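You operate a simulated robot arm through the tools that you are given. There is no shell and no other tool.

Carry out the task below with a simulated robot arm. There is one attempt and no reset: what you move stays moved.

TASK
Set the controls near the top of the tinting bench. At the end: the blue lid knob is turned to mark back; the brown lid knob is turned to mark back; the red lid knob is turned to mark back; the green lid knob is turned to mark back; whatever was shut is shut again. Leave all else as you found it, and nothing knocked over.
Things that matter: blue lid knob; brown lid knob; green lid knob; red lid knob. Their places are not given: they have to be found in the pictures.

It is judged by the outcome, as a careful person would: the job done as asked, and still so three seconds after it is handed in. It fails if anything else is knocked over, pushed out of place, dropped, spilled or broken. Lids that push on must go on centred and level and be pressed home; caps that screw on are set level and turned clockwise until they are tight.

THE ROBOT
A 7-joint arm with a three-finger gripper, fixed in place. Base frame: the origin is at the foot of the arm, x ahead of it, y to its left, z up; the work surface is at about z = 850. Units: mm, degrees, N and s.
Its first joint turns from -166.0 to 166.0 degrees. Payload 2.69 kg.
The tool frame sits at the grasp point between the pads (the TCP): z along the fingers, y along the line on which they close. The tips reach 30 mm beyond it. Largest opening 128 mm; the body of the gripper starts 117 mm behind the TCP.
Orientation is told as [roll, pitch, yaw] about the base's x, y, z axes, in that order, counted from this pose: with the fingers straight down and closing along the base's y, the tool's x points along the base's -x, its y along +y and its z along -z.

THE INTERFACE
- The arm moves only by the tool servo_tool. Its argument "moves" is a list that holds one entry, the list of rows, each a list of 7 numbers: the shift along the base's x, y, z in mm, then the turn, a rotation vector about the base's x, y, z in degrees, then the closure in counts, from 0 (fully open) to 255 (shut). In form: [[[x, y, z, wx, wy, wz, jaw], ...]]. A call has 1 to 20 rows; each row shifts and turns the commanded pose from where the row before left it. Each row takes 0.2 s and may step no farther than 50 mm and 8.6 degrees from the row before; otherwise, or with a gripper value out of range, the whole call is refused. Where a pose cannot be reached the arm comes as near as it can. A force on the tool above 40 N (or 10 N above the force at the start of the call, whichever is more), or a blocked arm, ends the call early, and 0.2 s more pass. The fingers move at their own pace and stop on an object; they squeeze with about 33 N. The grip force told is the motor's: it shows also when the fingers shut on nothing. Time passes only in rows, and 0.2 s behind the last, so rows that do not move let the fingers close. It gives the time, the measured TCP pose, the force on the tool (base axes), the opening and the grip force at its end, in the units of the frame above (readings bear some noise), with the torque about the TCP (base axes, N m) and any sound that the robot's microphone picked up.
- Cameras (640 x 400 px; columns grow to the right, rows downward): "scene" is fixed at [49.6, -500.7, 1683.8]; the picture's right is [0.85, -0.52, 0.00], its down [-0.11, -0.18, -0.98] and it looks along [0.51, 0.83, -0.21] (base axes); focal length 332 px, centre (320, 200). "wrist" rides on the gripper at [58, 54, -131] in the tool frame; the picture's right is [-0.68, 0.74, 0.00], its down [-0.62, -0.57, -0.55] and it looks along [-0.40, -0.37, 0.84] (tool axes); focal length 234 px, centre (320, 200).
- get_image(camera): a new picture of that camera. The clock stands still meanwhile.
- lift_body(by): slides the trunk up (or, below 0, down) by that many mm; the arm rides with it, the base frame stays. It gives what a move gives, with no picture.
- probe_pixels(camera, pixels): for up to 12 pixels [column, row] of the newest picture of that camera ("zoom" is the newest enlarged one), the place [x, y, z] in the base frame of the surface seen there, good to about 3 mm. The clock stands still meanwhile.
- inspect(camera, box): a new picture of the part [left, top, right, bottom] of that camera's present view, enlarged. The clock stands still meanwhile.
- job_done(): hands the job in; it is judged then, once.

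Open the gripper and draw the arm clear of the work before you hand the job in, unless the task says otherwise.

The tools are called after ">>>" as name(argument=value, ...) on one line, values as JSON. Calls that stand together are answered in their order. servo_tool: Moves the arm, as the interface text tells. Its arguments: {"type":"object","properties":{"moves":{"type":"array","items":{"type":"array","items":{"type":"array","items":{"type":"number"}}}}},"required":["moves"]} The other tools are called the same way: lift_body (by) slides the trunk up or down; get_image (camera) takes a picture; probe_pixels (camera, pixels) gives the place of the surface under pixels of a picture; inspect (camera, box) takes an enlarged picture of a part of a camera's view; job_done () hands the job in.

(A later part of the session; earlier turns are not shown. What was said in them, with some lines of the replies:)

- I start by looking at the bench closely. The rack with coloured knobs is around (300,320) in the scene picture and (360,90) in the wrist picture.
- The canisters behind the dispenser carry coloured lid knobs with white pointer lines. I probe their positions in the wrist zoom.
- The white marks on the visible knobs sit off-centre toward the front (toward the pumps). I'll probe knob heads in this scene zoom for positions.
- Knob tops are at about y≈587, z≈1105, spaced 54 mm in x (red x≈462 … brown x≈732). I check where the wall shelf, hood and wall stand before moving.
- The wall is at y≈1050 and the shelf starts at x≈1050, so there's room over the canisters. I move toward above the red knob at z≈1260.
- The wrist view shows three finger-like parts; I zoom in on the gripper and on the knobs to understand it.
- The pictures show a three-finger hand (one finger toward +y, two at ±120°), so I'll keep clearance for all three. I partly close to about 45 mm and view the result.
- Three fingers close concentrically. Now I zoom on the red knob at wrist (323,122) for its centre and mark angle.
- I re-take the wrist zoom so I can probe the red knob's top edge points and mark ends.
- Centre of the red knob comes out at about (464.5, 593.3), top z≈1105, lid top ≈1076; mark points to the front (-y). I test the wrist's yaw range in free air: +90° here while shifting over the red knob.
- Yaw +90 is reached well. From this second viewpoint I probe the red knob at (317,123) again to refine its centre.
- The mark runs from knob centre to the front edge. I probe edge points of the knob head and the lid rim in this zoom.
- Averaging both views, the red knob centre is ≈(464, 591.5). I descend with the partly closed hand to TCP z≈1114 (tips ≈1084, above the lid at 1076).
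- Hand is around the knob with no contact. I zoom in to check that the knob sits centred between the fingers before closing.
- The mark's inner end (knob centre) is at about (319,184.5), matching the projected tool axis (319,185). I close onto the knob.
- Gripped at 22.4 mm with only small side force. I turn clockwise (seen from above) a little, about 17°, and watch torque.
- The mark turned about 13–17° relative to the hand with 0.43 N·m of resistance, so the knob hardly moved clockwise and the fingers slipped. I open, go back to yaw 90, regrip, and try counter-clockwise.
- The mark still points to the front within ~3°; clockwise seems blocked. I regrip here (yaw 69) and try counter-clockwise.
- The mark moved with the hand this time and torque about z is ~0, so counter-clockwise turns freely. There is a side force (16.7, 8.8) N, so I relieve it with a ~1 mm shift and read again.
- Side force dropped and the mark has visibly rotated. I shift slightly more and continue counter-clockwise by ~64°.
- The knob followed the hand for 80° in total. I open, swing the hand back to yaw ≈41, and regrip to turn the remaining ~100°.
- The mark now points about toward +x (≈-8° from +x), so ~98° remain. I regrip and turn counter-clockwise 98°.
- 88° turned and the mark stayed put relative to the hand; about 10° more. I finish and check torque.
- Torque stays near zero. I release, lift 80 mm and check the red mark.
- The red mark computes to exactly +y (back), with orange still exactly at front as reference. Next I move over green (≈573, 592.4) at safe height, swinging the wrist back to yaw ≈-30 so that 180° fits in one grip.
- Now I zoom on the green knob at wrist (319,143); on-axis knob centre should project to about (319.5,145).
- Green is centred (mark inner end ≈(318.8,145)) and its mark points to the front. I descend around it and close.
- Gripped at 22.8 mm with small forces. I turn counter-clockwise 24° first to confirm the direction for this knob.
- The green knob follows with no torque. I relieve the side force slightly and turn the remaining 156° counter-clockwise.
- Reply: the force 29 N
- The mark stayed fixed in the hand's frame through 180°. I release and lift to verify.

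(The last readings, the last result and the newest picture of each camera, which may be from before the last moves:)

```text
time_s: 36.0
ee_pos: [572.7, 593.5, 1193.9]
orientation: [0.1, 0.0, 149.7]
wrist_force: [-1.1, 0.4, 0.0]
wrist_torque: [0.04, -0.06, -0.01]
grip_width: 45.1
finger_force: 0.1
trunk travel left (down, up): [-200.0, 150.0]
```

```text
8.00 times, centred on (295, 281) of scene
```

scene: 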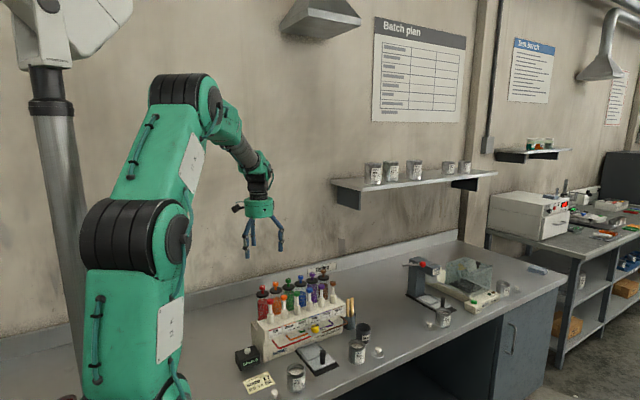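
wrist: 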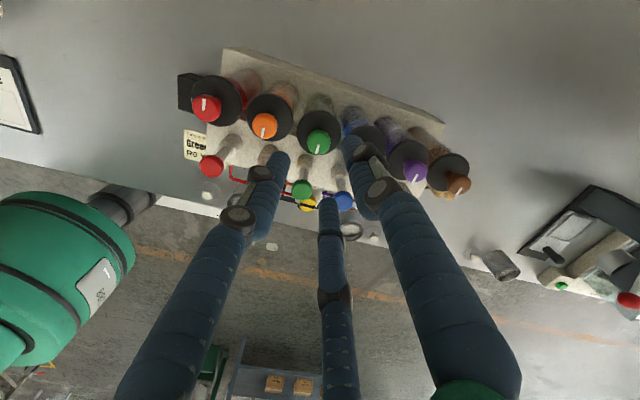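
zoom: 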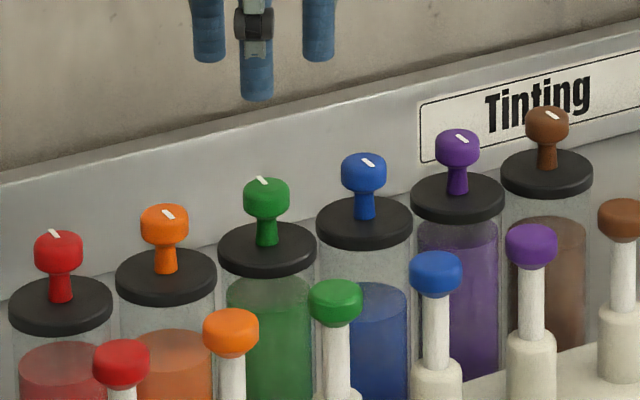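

Green's mark now points to the back (computed ≈88–90°). Next is blue at ≈(626.2, 592); I move over it at height while turning the wrist back.

>>> servo_tool(moves=[[[2.7, -0.05, 0, 0, 0, -8.5, 165], [2.7, -0.05, 0, 0, 0, -8.5, 165], [2.7, -0.05, 0, 0, 0, -8.5, 165], [2.7, -0.05, 0, 0, 0, -8.5, 165], [2.7, -0.05, 0, 0, 0, -8.5, 165], [2.7, -0.05, 0, 0, 0, -8.5, 165], [2.7, -0.05, 0, 0, 0, -8.5, 165], [2.7, -0.05, 0, 0, 0, -8.5, 165], [2.7, -0.05, 0, 0, 0, -8.5, 165], [2.7, -0.05, 0, 0, 0, -8.5, 165], [2.7, -0.05, 0, 0, 0, -8.5, 165], [2.7, -0.05, 0, 0, 0, -8.5, 165], [2.7, -0.05, 0, 0, 0, -8.5, 165], [2.7, -0.05, 0, 0, 0, -8.5, 165], [2.7, -0.05, 0, 0, 0, -8.5, 165], [2.7, -0.05, 0, 0, 0, -8.5, 165], [2.7, -0.05, 0, 0, 0, -8.5, 165], [2.7, -0.05, 0, 0, 0, -8.5, 165], [2.7, -0.05, 0, 0, 0, -8.5, 165], [2.4, -0.05, 0, 0, 0, -8.5, 165]]])

>>> servo_tool(moves=[[[0, 0, 0, 0, 0, -5, 165], [0, 0, 0, 0, 0, -5, 165], [0, 0, 0, 0, 0, 0, 165]]])

>>> inspect(camera="wrist", box=[270, 95, 370, 195])

```text
time_s: 40.2
ee_pos: [627.9, 590.4, 1193.1]
orientation: [0.1, 0.1, -20.4]
wrist_force: [1.1, 0.8, -0.8]
wrist_torque: [0.02, -0.05, 0.0]
grip_width: 45.1
finger_force: 0.0
trunk travel left (down, up): [-200.0, 150.0]
```

```text
time_s: 41.0
ee_pos: [627.0, 591.1, 1192.2]
orientation: [0.0, 0.0, -30.3]
wrist_force: [0.2, 0.0, 0.0]
wrist_torque: [0.03, 0.01, 0.01]
grip_width: 45.3
finger_force: 0.0
trunk travel left (down, up): [-200.0, 150.0]
```

```text
4.00 times, centred on (320, 145) of wrist
```

zoom: 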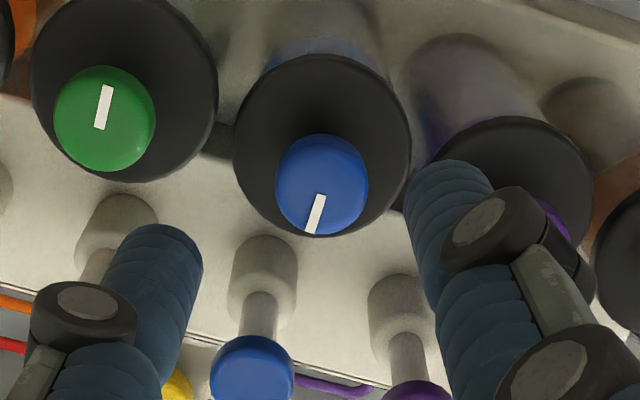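

Blue is within ~0.5 mm of the axis, and the green mark checks as exactly back from this view too. I descend and grip blue.

>>> servo_tool(moves=[[[0.1, 0.4, -30, 0, 0, 0, 165], [0, 0, -30, 0, 0, 0, 165], [0, 0, -10, 0, 0, 0, 165], [0, 0, -10, 0, 0, 0, 165], [0, 0, 0, 0, 0, 0, 165], [0, 0, 0, 0, 0, 0, 200], [0, 0, 0, 0, 0, 0, 230], [0, 0, 0, 0, 0, 0, 255], [0, 0, 0, 0, 0, 0, 255]]])

>>> inspect(camera="wrist", box=[270, 120, 370, 220])

```text
time_s: 43.0
ee_pos: [627.8, 592.0, 1113.4]
orientation: [0.0, 0.0, -30.2]
wrist_force: [1.7, 10.1, -1.9]
wrist_torque: [0.4, 0.0, 0.06]
grip_width: 22.2
finger_force: 45.2
trunk travel left (down, up): [-200.0, 150.0]
```

```text
4.00 times, centred on (320, 170) of wrist
```

zoom: 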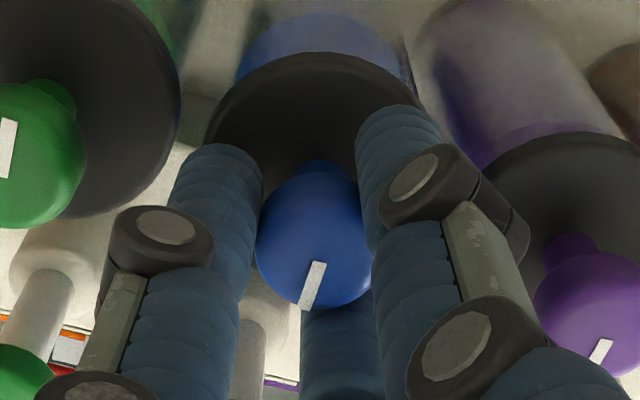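

Gripped; side force +10 N in y, relieved with a small +y shift. I turn 24° counter-clockwise and check.

>>> servo_tool(moves=[[[0, 0.6, 0, 0, 0, 0, 255], [0, 0, 0, 0, 0, 8, 255], [0, 0, 0, 0, 0, 8, 255], [0, 0, 0, 0, 0, 8, 255], [0, 0, 0, 0, 0, 0, 255]]])

>>> inspect(camera="wrist", box=[270, 120, 370, 220])

```text
time_s: 44.2
ee_pos: [627.8, 592.0, 1113.2]
orientation: [0.0, 0.0, -6.0]
wrist_force: [-3.1, 6.5, 7.7]
wrist_torque: [0.05, 0.35, -0.03]
grip_width: 22.5
finger_force: 44.6
trunk travel left (down, up): [-200.0, 150.0]
```

```text
4.00 times, centred on (320, 170) of wrist
```

zoom: 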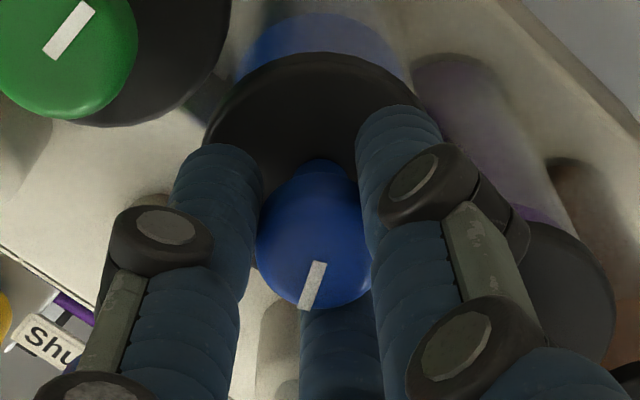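

The blue knob follows the hand freely. I turn the remaining 156° counter-clockwise.

>>> servo_tool(moves=[[[0, 0, 0, 0, 0, 8.2, 255], [0, 0, 0, 0, 0, 8.2, 255], [0, 0, 0, 0, 0, 8.2, 255], [0, 0, 0, 0, 0, 8.2, 255], [0, 0, 0, 0, 0, 8.2, 255], [0, 0, 0, 0, 0, 8.2, 255], [0, 0, 0, 0, 0, 8.2, 255], [0, 0, 0, 0, 0, 8.2, 255], [0, 0, 0, 0, 0, 8.2, 255], [0, 0, 0, 0, 0, 8.2, 255], [0, 0, 0, 0, 0, 8.2, 255], [0, 0, 0, 0, 0, 8.2, 255], [0, 0, 0, 0, 0, 8.2, 255], [0, 0, 0, 0, 0, 8.2, 255], [0, 0, 0, 0, 0, 8.2, 255], [0, 0, 0, 0, 0, 8.2, 255], [0, 0, 0, 0, 0, 8.2, 255], [0, 0, 0, 0, 0, 8.2, 255], [0, 0, 0, 0, 0, 8.2, 255], [0, 0, 0, 0, 0, 0, 255]]])

>>> inspect(camera="wrist", box=[270, 120, 370, 220])

```text
time_s: 48.4
ee_pos: [626.4, 591.1, 1115.2]
orientation: [-0.1, 0.0, 149.6]
wrist_force: [10.3, 13.9, 8.1]
wrist_torque: [0.59, -0.14, -0.04]
grip_width: 22.5
finger_force: 45.4
trunk travel left (down, up): [-200.0, 150.0]
```

```text
4.00 times, centred on (320, 170) of wrist
```

zoom: 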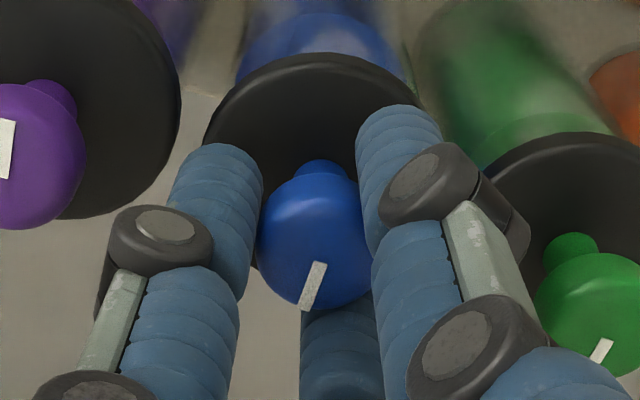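

The blue mark stayed fixed in the hand's frame through 180°. I release, lift and verify.

>>> servo_tool(moves=[[[0, 0, 0, 0, 0, 0, 200], [0, 0, 0, 0, 0, 0, 165], [0, 0, 0, 0, 0, 0, 165], [0, 0, 10, 0, 0, 0, 165], [0, 0, 35, 0, 0, 0, 165], [0, 0, 35, 0, 0, 0, 165], [0, 0, 0, 0, 0, 0, 165]]])

>>> inspect(camera="wrist", box=[270, 95, 370, 195])

>>> get_image(camera="wrist")

```text
time_s: 50.0
ee_pos: [627.6, 590.0, 1193.6]
orientation: [0.0, 0.0, 149.7]
wrist_force: [-0.6, -0.7, -1.1]
wrist_torque: [0.02, -0.04, 0.03]
grip_width: 45.4
finger_force: 0.1
trunk travel left (down, up): [-200.0, 150.0]
```

```text
4.00 times, centred on (320, 145) of wrist
```

zoom: 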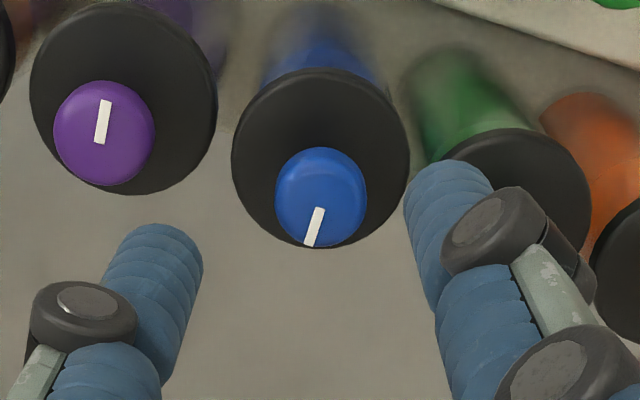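

```text
taken
```

wrist: 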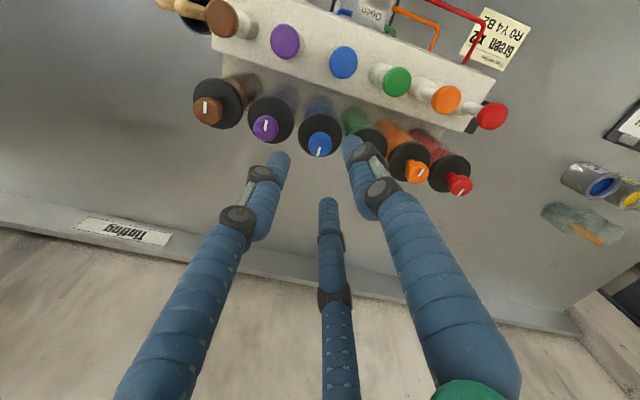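

Blue now points to the back (≈91°, within pixel error). Next is brown at ≈(734.6, 592); I move over it at height and bring the wrist back to yaw ≈-30.

>>> servo_tool(moves=[[[5.36, 0.07, 0, 0, 0, -8.5, 165], [5.36, 0.07, 0, 0, 0, -8.5, 165], [5.36, 0.07, 0, 0, 0, -8.5, 165], [5.36, 0.07, 0, 0, 0, -8.5, 165], [5.36, 0.07, 0, 0, 0, -8.5, 165], [5.36, 0.07, 0, 0, 0, -8.5, 165], [5.36, 0.07, 0, 0, 0, -8.5, 165], [5.36, 0.07, 0, 0, 0, -8.5, 165], [5.36, 0.07, 0, 0, 0, -8.5, 165], [5.36, 0.07, 0, 0, 0, -8.5, 165], [5.36, 0.07, 0, 0, 0, -8.5, 165], [5.36, 0.07, 0, 0, 0, -8.5, 165], [5.36, 0.07, 0, 0, 0, -8.5, 165], [5.36, 0.07, 0, 0, 0, -8.5, 165], [5.36, 0.07, 0, 0, 0, -8.5, 165], [5.36, 0.07, 0, 0, 0, -8.5, 165], [5.36, 0.07, 0, 0, 0, -8.5, 165], [5.36, 0.07, 0, 0, 0, -8.5, 165], [5.36, 0.07, 0, 0, 0, -8.5, 165], [5.36, 0.07, 0, 0, 0, -8.5, 165]]])

>>> servo_tool(moves=[[[0, 0, 0, 0, 0, -5, 165], [0, 0, 0, 0, 0, -5, 165], [0, 0, 0, 0, 0, 0, 165]]])

>>> inspect(camera="wrist", box=[270, 95, 370, 195])

>>> get_image(camera="scene")

```text
time_s: 54.2
ee_pos: [736.2, 594.8, 1193.7]
orientation: [0.0, 0.0, -20.4]
wrist_force: [-0.5, 0.2, -0.7]
wrist_torque: [0.02, -0.01, -0.02]
grip_width: 45.5
finger_force: 0.1
trunk travel left (down, up): [-200.0, 150.0]
```

```text
time_s: 55.0
ee_pos: [735.4, 593.9, 1192.8]
orientation: [0.0, 0.1, -30.4]
wrist_force: [-1.3, 0.1, -0.5]
wrist_torque: [0.0, -0.03, -0.02]
grip_width: 45.2
finger_force: 0.0
trunk travel left (down, up): [-200.0, 150.0]
```

```text
4.00 times, centred on (320, 145) of wrist
```

zoom: 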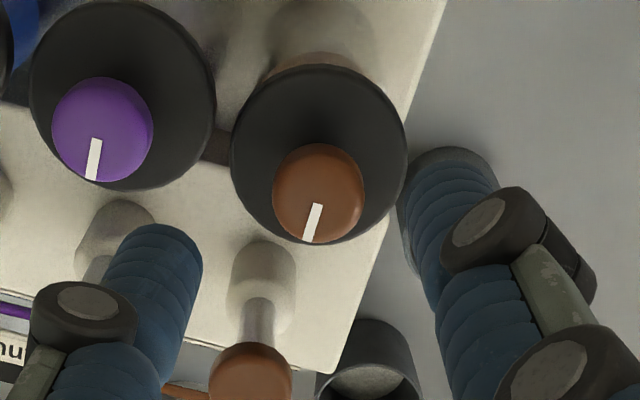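

```text
taken
```

scene: 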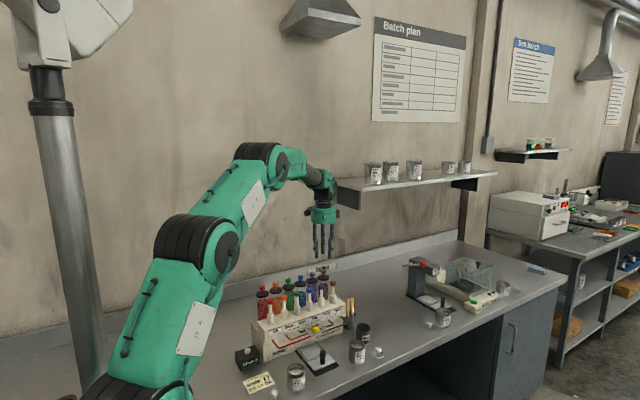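

The brown knob is about 2 mm off axis in y and its mark points front. I check where the wooden sticks near it stand before descending.

>>> inspect(camera="scene", box=[300, 250, 380, 330])

```text
5.00 times, centred on (340, 290) of scene
```

zoom: 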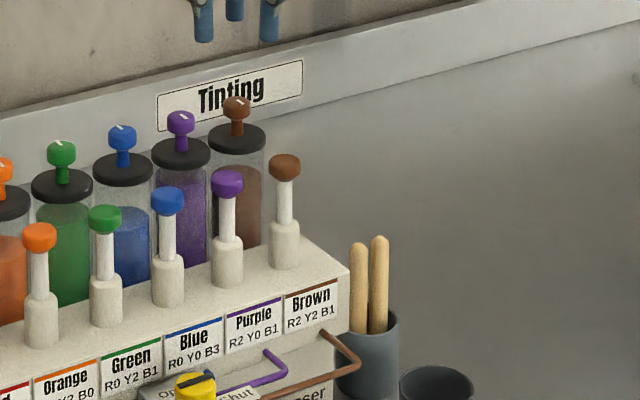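

The sticks are well below and in front, no conflict. I correct y by -2 mm, descend and grip the brown knob.

>>> servo_tool(moves=[[[0, -2, -30, 0, 0, 0, 165], [0, 0, -30, 0, 0, 0, 165], [0, 0, -10, 0, 0, 0, 165], [0, 0, -9, 0, 0, 0, 165], [0, 0, 0, 0, 0, 0, 165]]])

>>> inspect(camera="wrist", box=[270, 120, 370, 220])

```text
time_s: 56.2
ee_pos: [735.2, 591.7, 1113.1]
orientation: [0.0, 0.0, -30.4]
wrist_force: [-0.4, -0.5, 0.2]
wrist_torque: [-0.01, 0.0, 0.03]
grip_width: 45.4
finger_force: 0.1
trunk travel left (down, up): [-200.0, 150.0]
```

```text
4.00 times, centred on (320, 170) of wrist
```

zoom: 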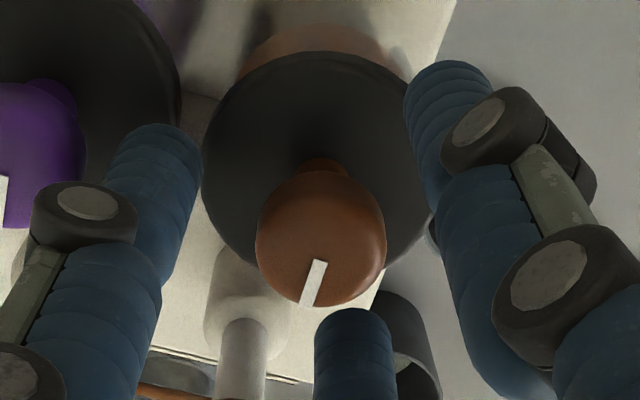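

Brown sits centred like the others. I close and turn the first 24° counter-clockwise.

>>> servo_tool(moves=[[[0, 0, 0, 0, 0, 0, 200], [0, 0, 0, 0, 0, 0, 230], [0, 0, 0, 0, 0, 0, 255], [0, 0, 0, 0, 0, 0, 255], [0, 0, 0, 0, 0, 8, 255], [0, 0, 0, 0, 0, 8, 255], [0, 0, 0, 0, 0, 8, 255], [0, 0, 0, 0, 0, 0, 255]]])

>>> inspect(camera="wrist", box=[270, 120, 370, 220])

```text
time_s: 58.0
ee_pos: [735.1, 593.2, 1113.8]
orientation: [-0.1, 0.1, -6.3]
wrist_force: [-1.0, 4.3, -3.6]
wrist_torque: [0.03, 0.04, 0.03]
grip_width: 22.4
finger_force: 44.6
trunk travel left (down, up): [-200.0, 150.0]
```

```text
4.00 times, centred on (320, 170) of wrist
```

zoom: 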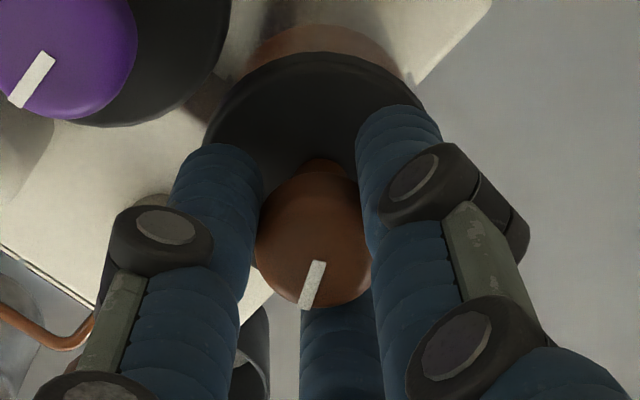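

Forces are small and the brown mark moves with the hand. I turn the remaining 156° counter-clockwise.

>>> servo_tool(moves=[[[0, 0, 0, 0, 0, 8.2, 255], [0, 0, 0, 0, 0, 8.2, 255], [0, 0, 0, 0, 0, 8.2, 255], [0, 0, 0, 0, 0, 8.2, 255], [0, 0, 0, 0, 0, 8.2, 255], [0, 0, 0, 0, 0, 8.2, 255], [0, 0, 0, 0, 0, 8.2, 255], [0, 0, 0, 0, 0, 8.2, 255], [0, 0, 0, 0, 0, 8.2, 255], [0, 0, 0, 0, 0, 8.2, 255], [0, 0, 0, 0, 0, 8.2, 255], [0, 0, 0, 0, 0, 8.2, 255], [0, 0, 0, 0, 0, 8.2, 255], [0, 0, 0, 0, 0, 8.2, 255], [0, 0, 0, 0, 0, 8.2, 255], [0, 0, 0, 0, 0, 8.2, 255], [0, 0, 0, 0, 0, 8.2, 255], [0, 0, 0, 0, 0, 8.2, 255], [0, 0, 0, 0, 0, 8.2, 255], [0, 0, 0, 0, 0, 0, 255]]])

>>> inspect(camera="wrist", box=[270, 120, 370, 220])

```text
time_s: 62.2
ee_pos: [735.4, 590.9, 1114.0]
orientation: [0.1, 0.0, 149.5]
wrist_force: [-4.0, 0.0, -3.3]
wrist_torque: [0.05, -0.07, 0.0]
grip_width: 22.6
finger_force: 44.7
trunk travel left (down, up): [-200.0, 150.0]
```

```text
4.00 times, centred on (320, 170) of wrist
```

zoom: 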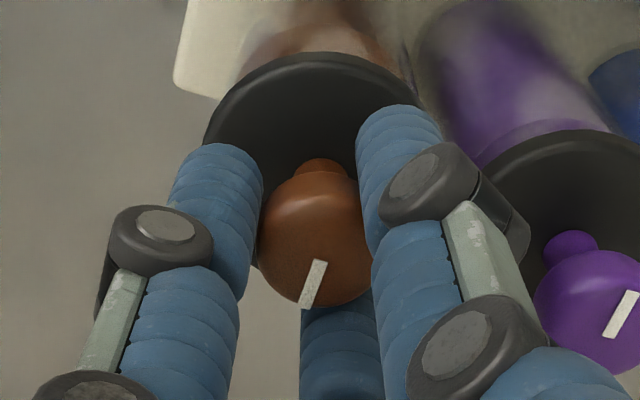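

Turn complete. I release, lift, and check the brown mark and all knobs.

>>> servo_tool(moves=[[[0, 0, 0, 0, 0, 0, 200], [0, 0, 0, 0, 0, 0, 165], [0, 0, 0, 0, 0, 0, 165], [0, 0, 10, 0, 0, 0, 165], [0, 0, 35, 0, 0, 0, 165], [0, 0, 35, 0, 0, 0, 165], [0, 0, 0, 0, 0, 0, 165]]])

>>> inspect(camera="wrist", box=[270, 95, 370, 195])

>>> inspect(camera="scene", box=[250, 250, 350, 320])

```text
time_s: 63.8
ee_pos: [735.1, 590.8, 1193.6]
orientation: [0.0, 0.1, 149.3]
wrist_force: [-0.6, 0.2, 0.2]
wrist_torque: [0.05, -0.02, 0.0]
grip_width: 45.1
finger_force: 0.1
trunk travel left (down, up): [-200.0, 150.0]
```

```text
4.00 times, centred on (320, 145) of wrist
```

zoom: 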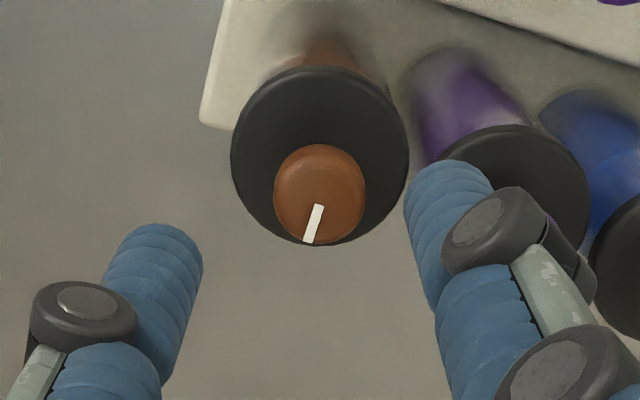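

```text
5.71 times, centred on (300, 285) of scene
```

zoom: 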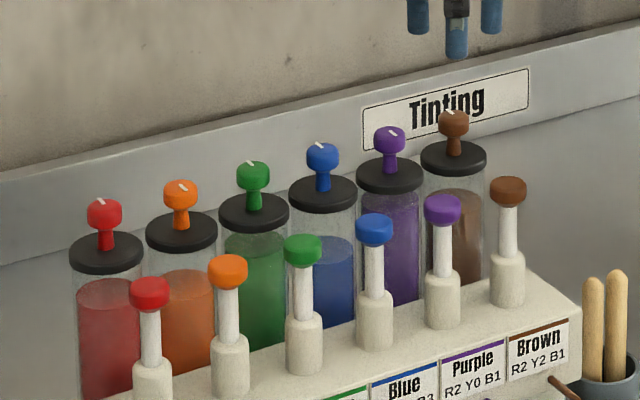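

Brown's mark points back too. I raise the arm, open the hand once clear, and return toward the starting pose.

>>> servo_tool(moves=[[[0, 0, 45, 0, 0, 0, 165], [0, 0, 45, 0, 0, 0, 165], [0, 0, 45, 0, 0, 0, 165], [-11, -6, 40, 0, 0, -8.3, 165], [-14, -7, 40, 0, 0, -8.3, 100], [-14, -7, 20, 0, 0, -8.3, 50], [-14, -7, 10, 0, 0, -8.3, 0], [-14, -7, 7, 0, 0, -8.3, 0], [-14, -7, 7, 0, 0, -8.3, 0], [-14, -7, 0, 0, 0, -8.3, 0], [-14, -7, 0, 0, 0, -8.3, 0], [-14, -7, 0, 0, 0, -8.3, 0], [-14, -7, 0, 0, 0, -8.3, 0], [-14, -7, 0, 0, 0, -8.3, 0], [-14, -7, 0, 0, 0, -8.3, 0], [-14, -7, 0, 0, 0, -8.3, 0], [-14, -7, 0, 0, 0, -8.3, 0], [-14, -7, 0, 0, 0, -8.3, 0], [-14, -7, 0, 0, 0, -8.3, 0], [0, 0, 0, 0, 0, -8.3, 0]]])

>>> get_image(camera="scene")

>>> get_image(camera="wrist")

```text
time_s: 68.0
ee_pos: [513.6, 482.0, 1454.0]
orientation: [0.0, 0.1, 8.2]
wrist_force: [0.2, 0.2, 1.7]
wrist_torque: [0.07, 0.0, -0.01]
grip_width: 128.2
finger_force: 0.0
trunk travel left (down, up): [-200.0, 150.0]
```

```text
taken
```

scene: 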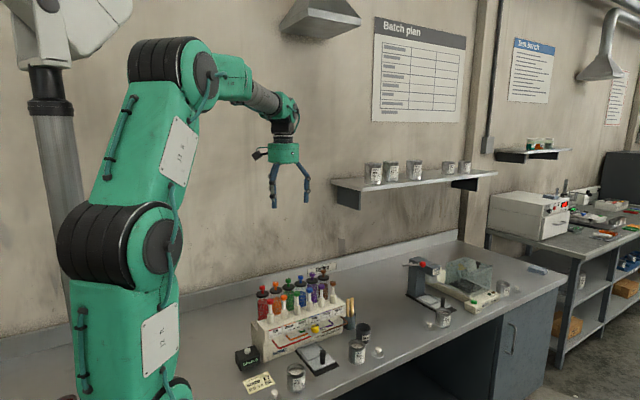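

```text
taken
```

wrist: 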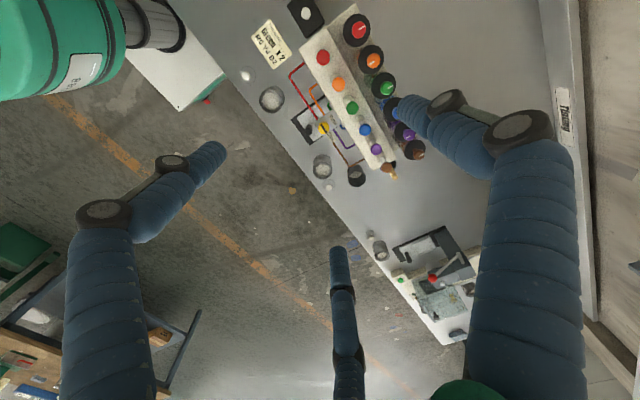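

The arm is clear and open. I take final zooms of the knobs and bench to verify every mark and that nothing else moved.

>>> inspect(camera="scene", box=[250, 255, 340, 311])

>>> inspect(camera="wrist", box=[330, 0, 430, 80])

>>> inspect(camera="scene", box=[220, 250, 400, 400])

```text
7.11 times, centred on (295, 283) of scene
```

zoom: 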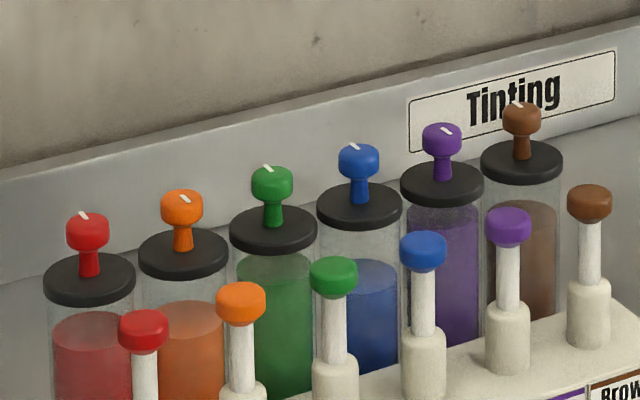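

```text
5.00 times, centred on (380, 40) of wrist
```

zoom: 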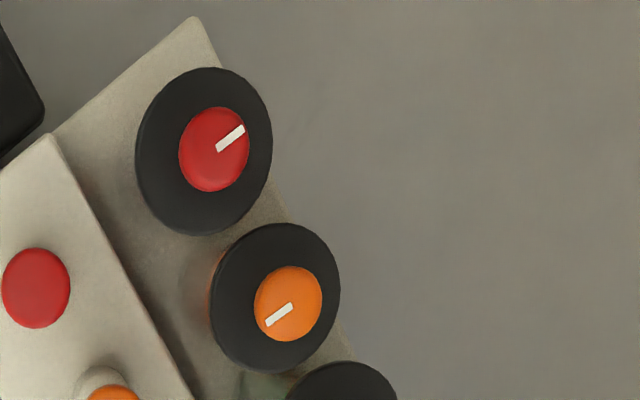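

```text
2.67 times, centred on (310, 325) of scene
```

zoom: 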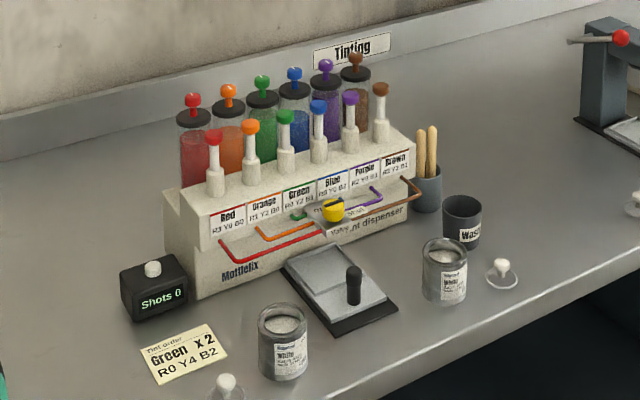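

The red, green, blue and brown marks point to the back. Orange and purple still point to the front, the lids sit as before, the shot counter reads 0, and nothing else on the bench has moved. The gripper is open and the arm is clear, so I hand the job in.

>>> job_done()

```text
The job is handed in.
```

I turned the red, green, blue and brown lid knobs so their white marks point to the back, and handed the job in. I haven't seen how it was judged.

- **Marks:** the wrist pictures put red, green and blue within about 2° of straight back. I checked brown by eye against blue's mark, and it looks the same.
- **Turning direction:** I tried turning red clockwise first, but it would not move and the fingers slipped on it. All four knobs turned freely counter-clockwise, by about half a turn.
- **Everything else:** orange and purple still point to the front, and the lids sit as they did. The shot counter still reads 0, and the final pictures show nothing else moved or knocked over. Nothing needed opening, so nothing had to be shut again.

The gripper is open and the arm is back near its starting pose, clear of the bench.
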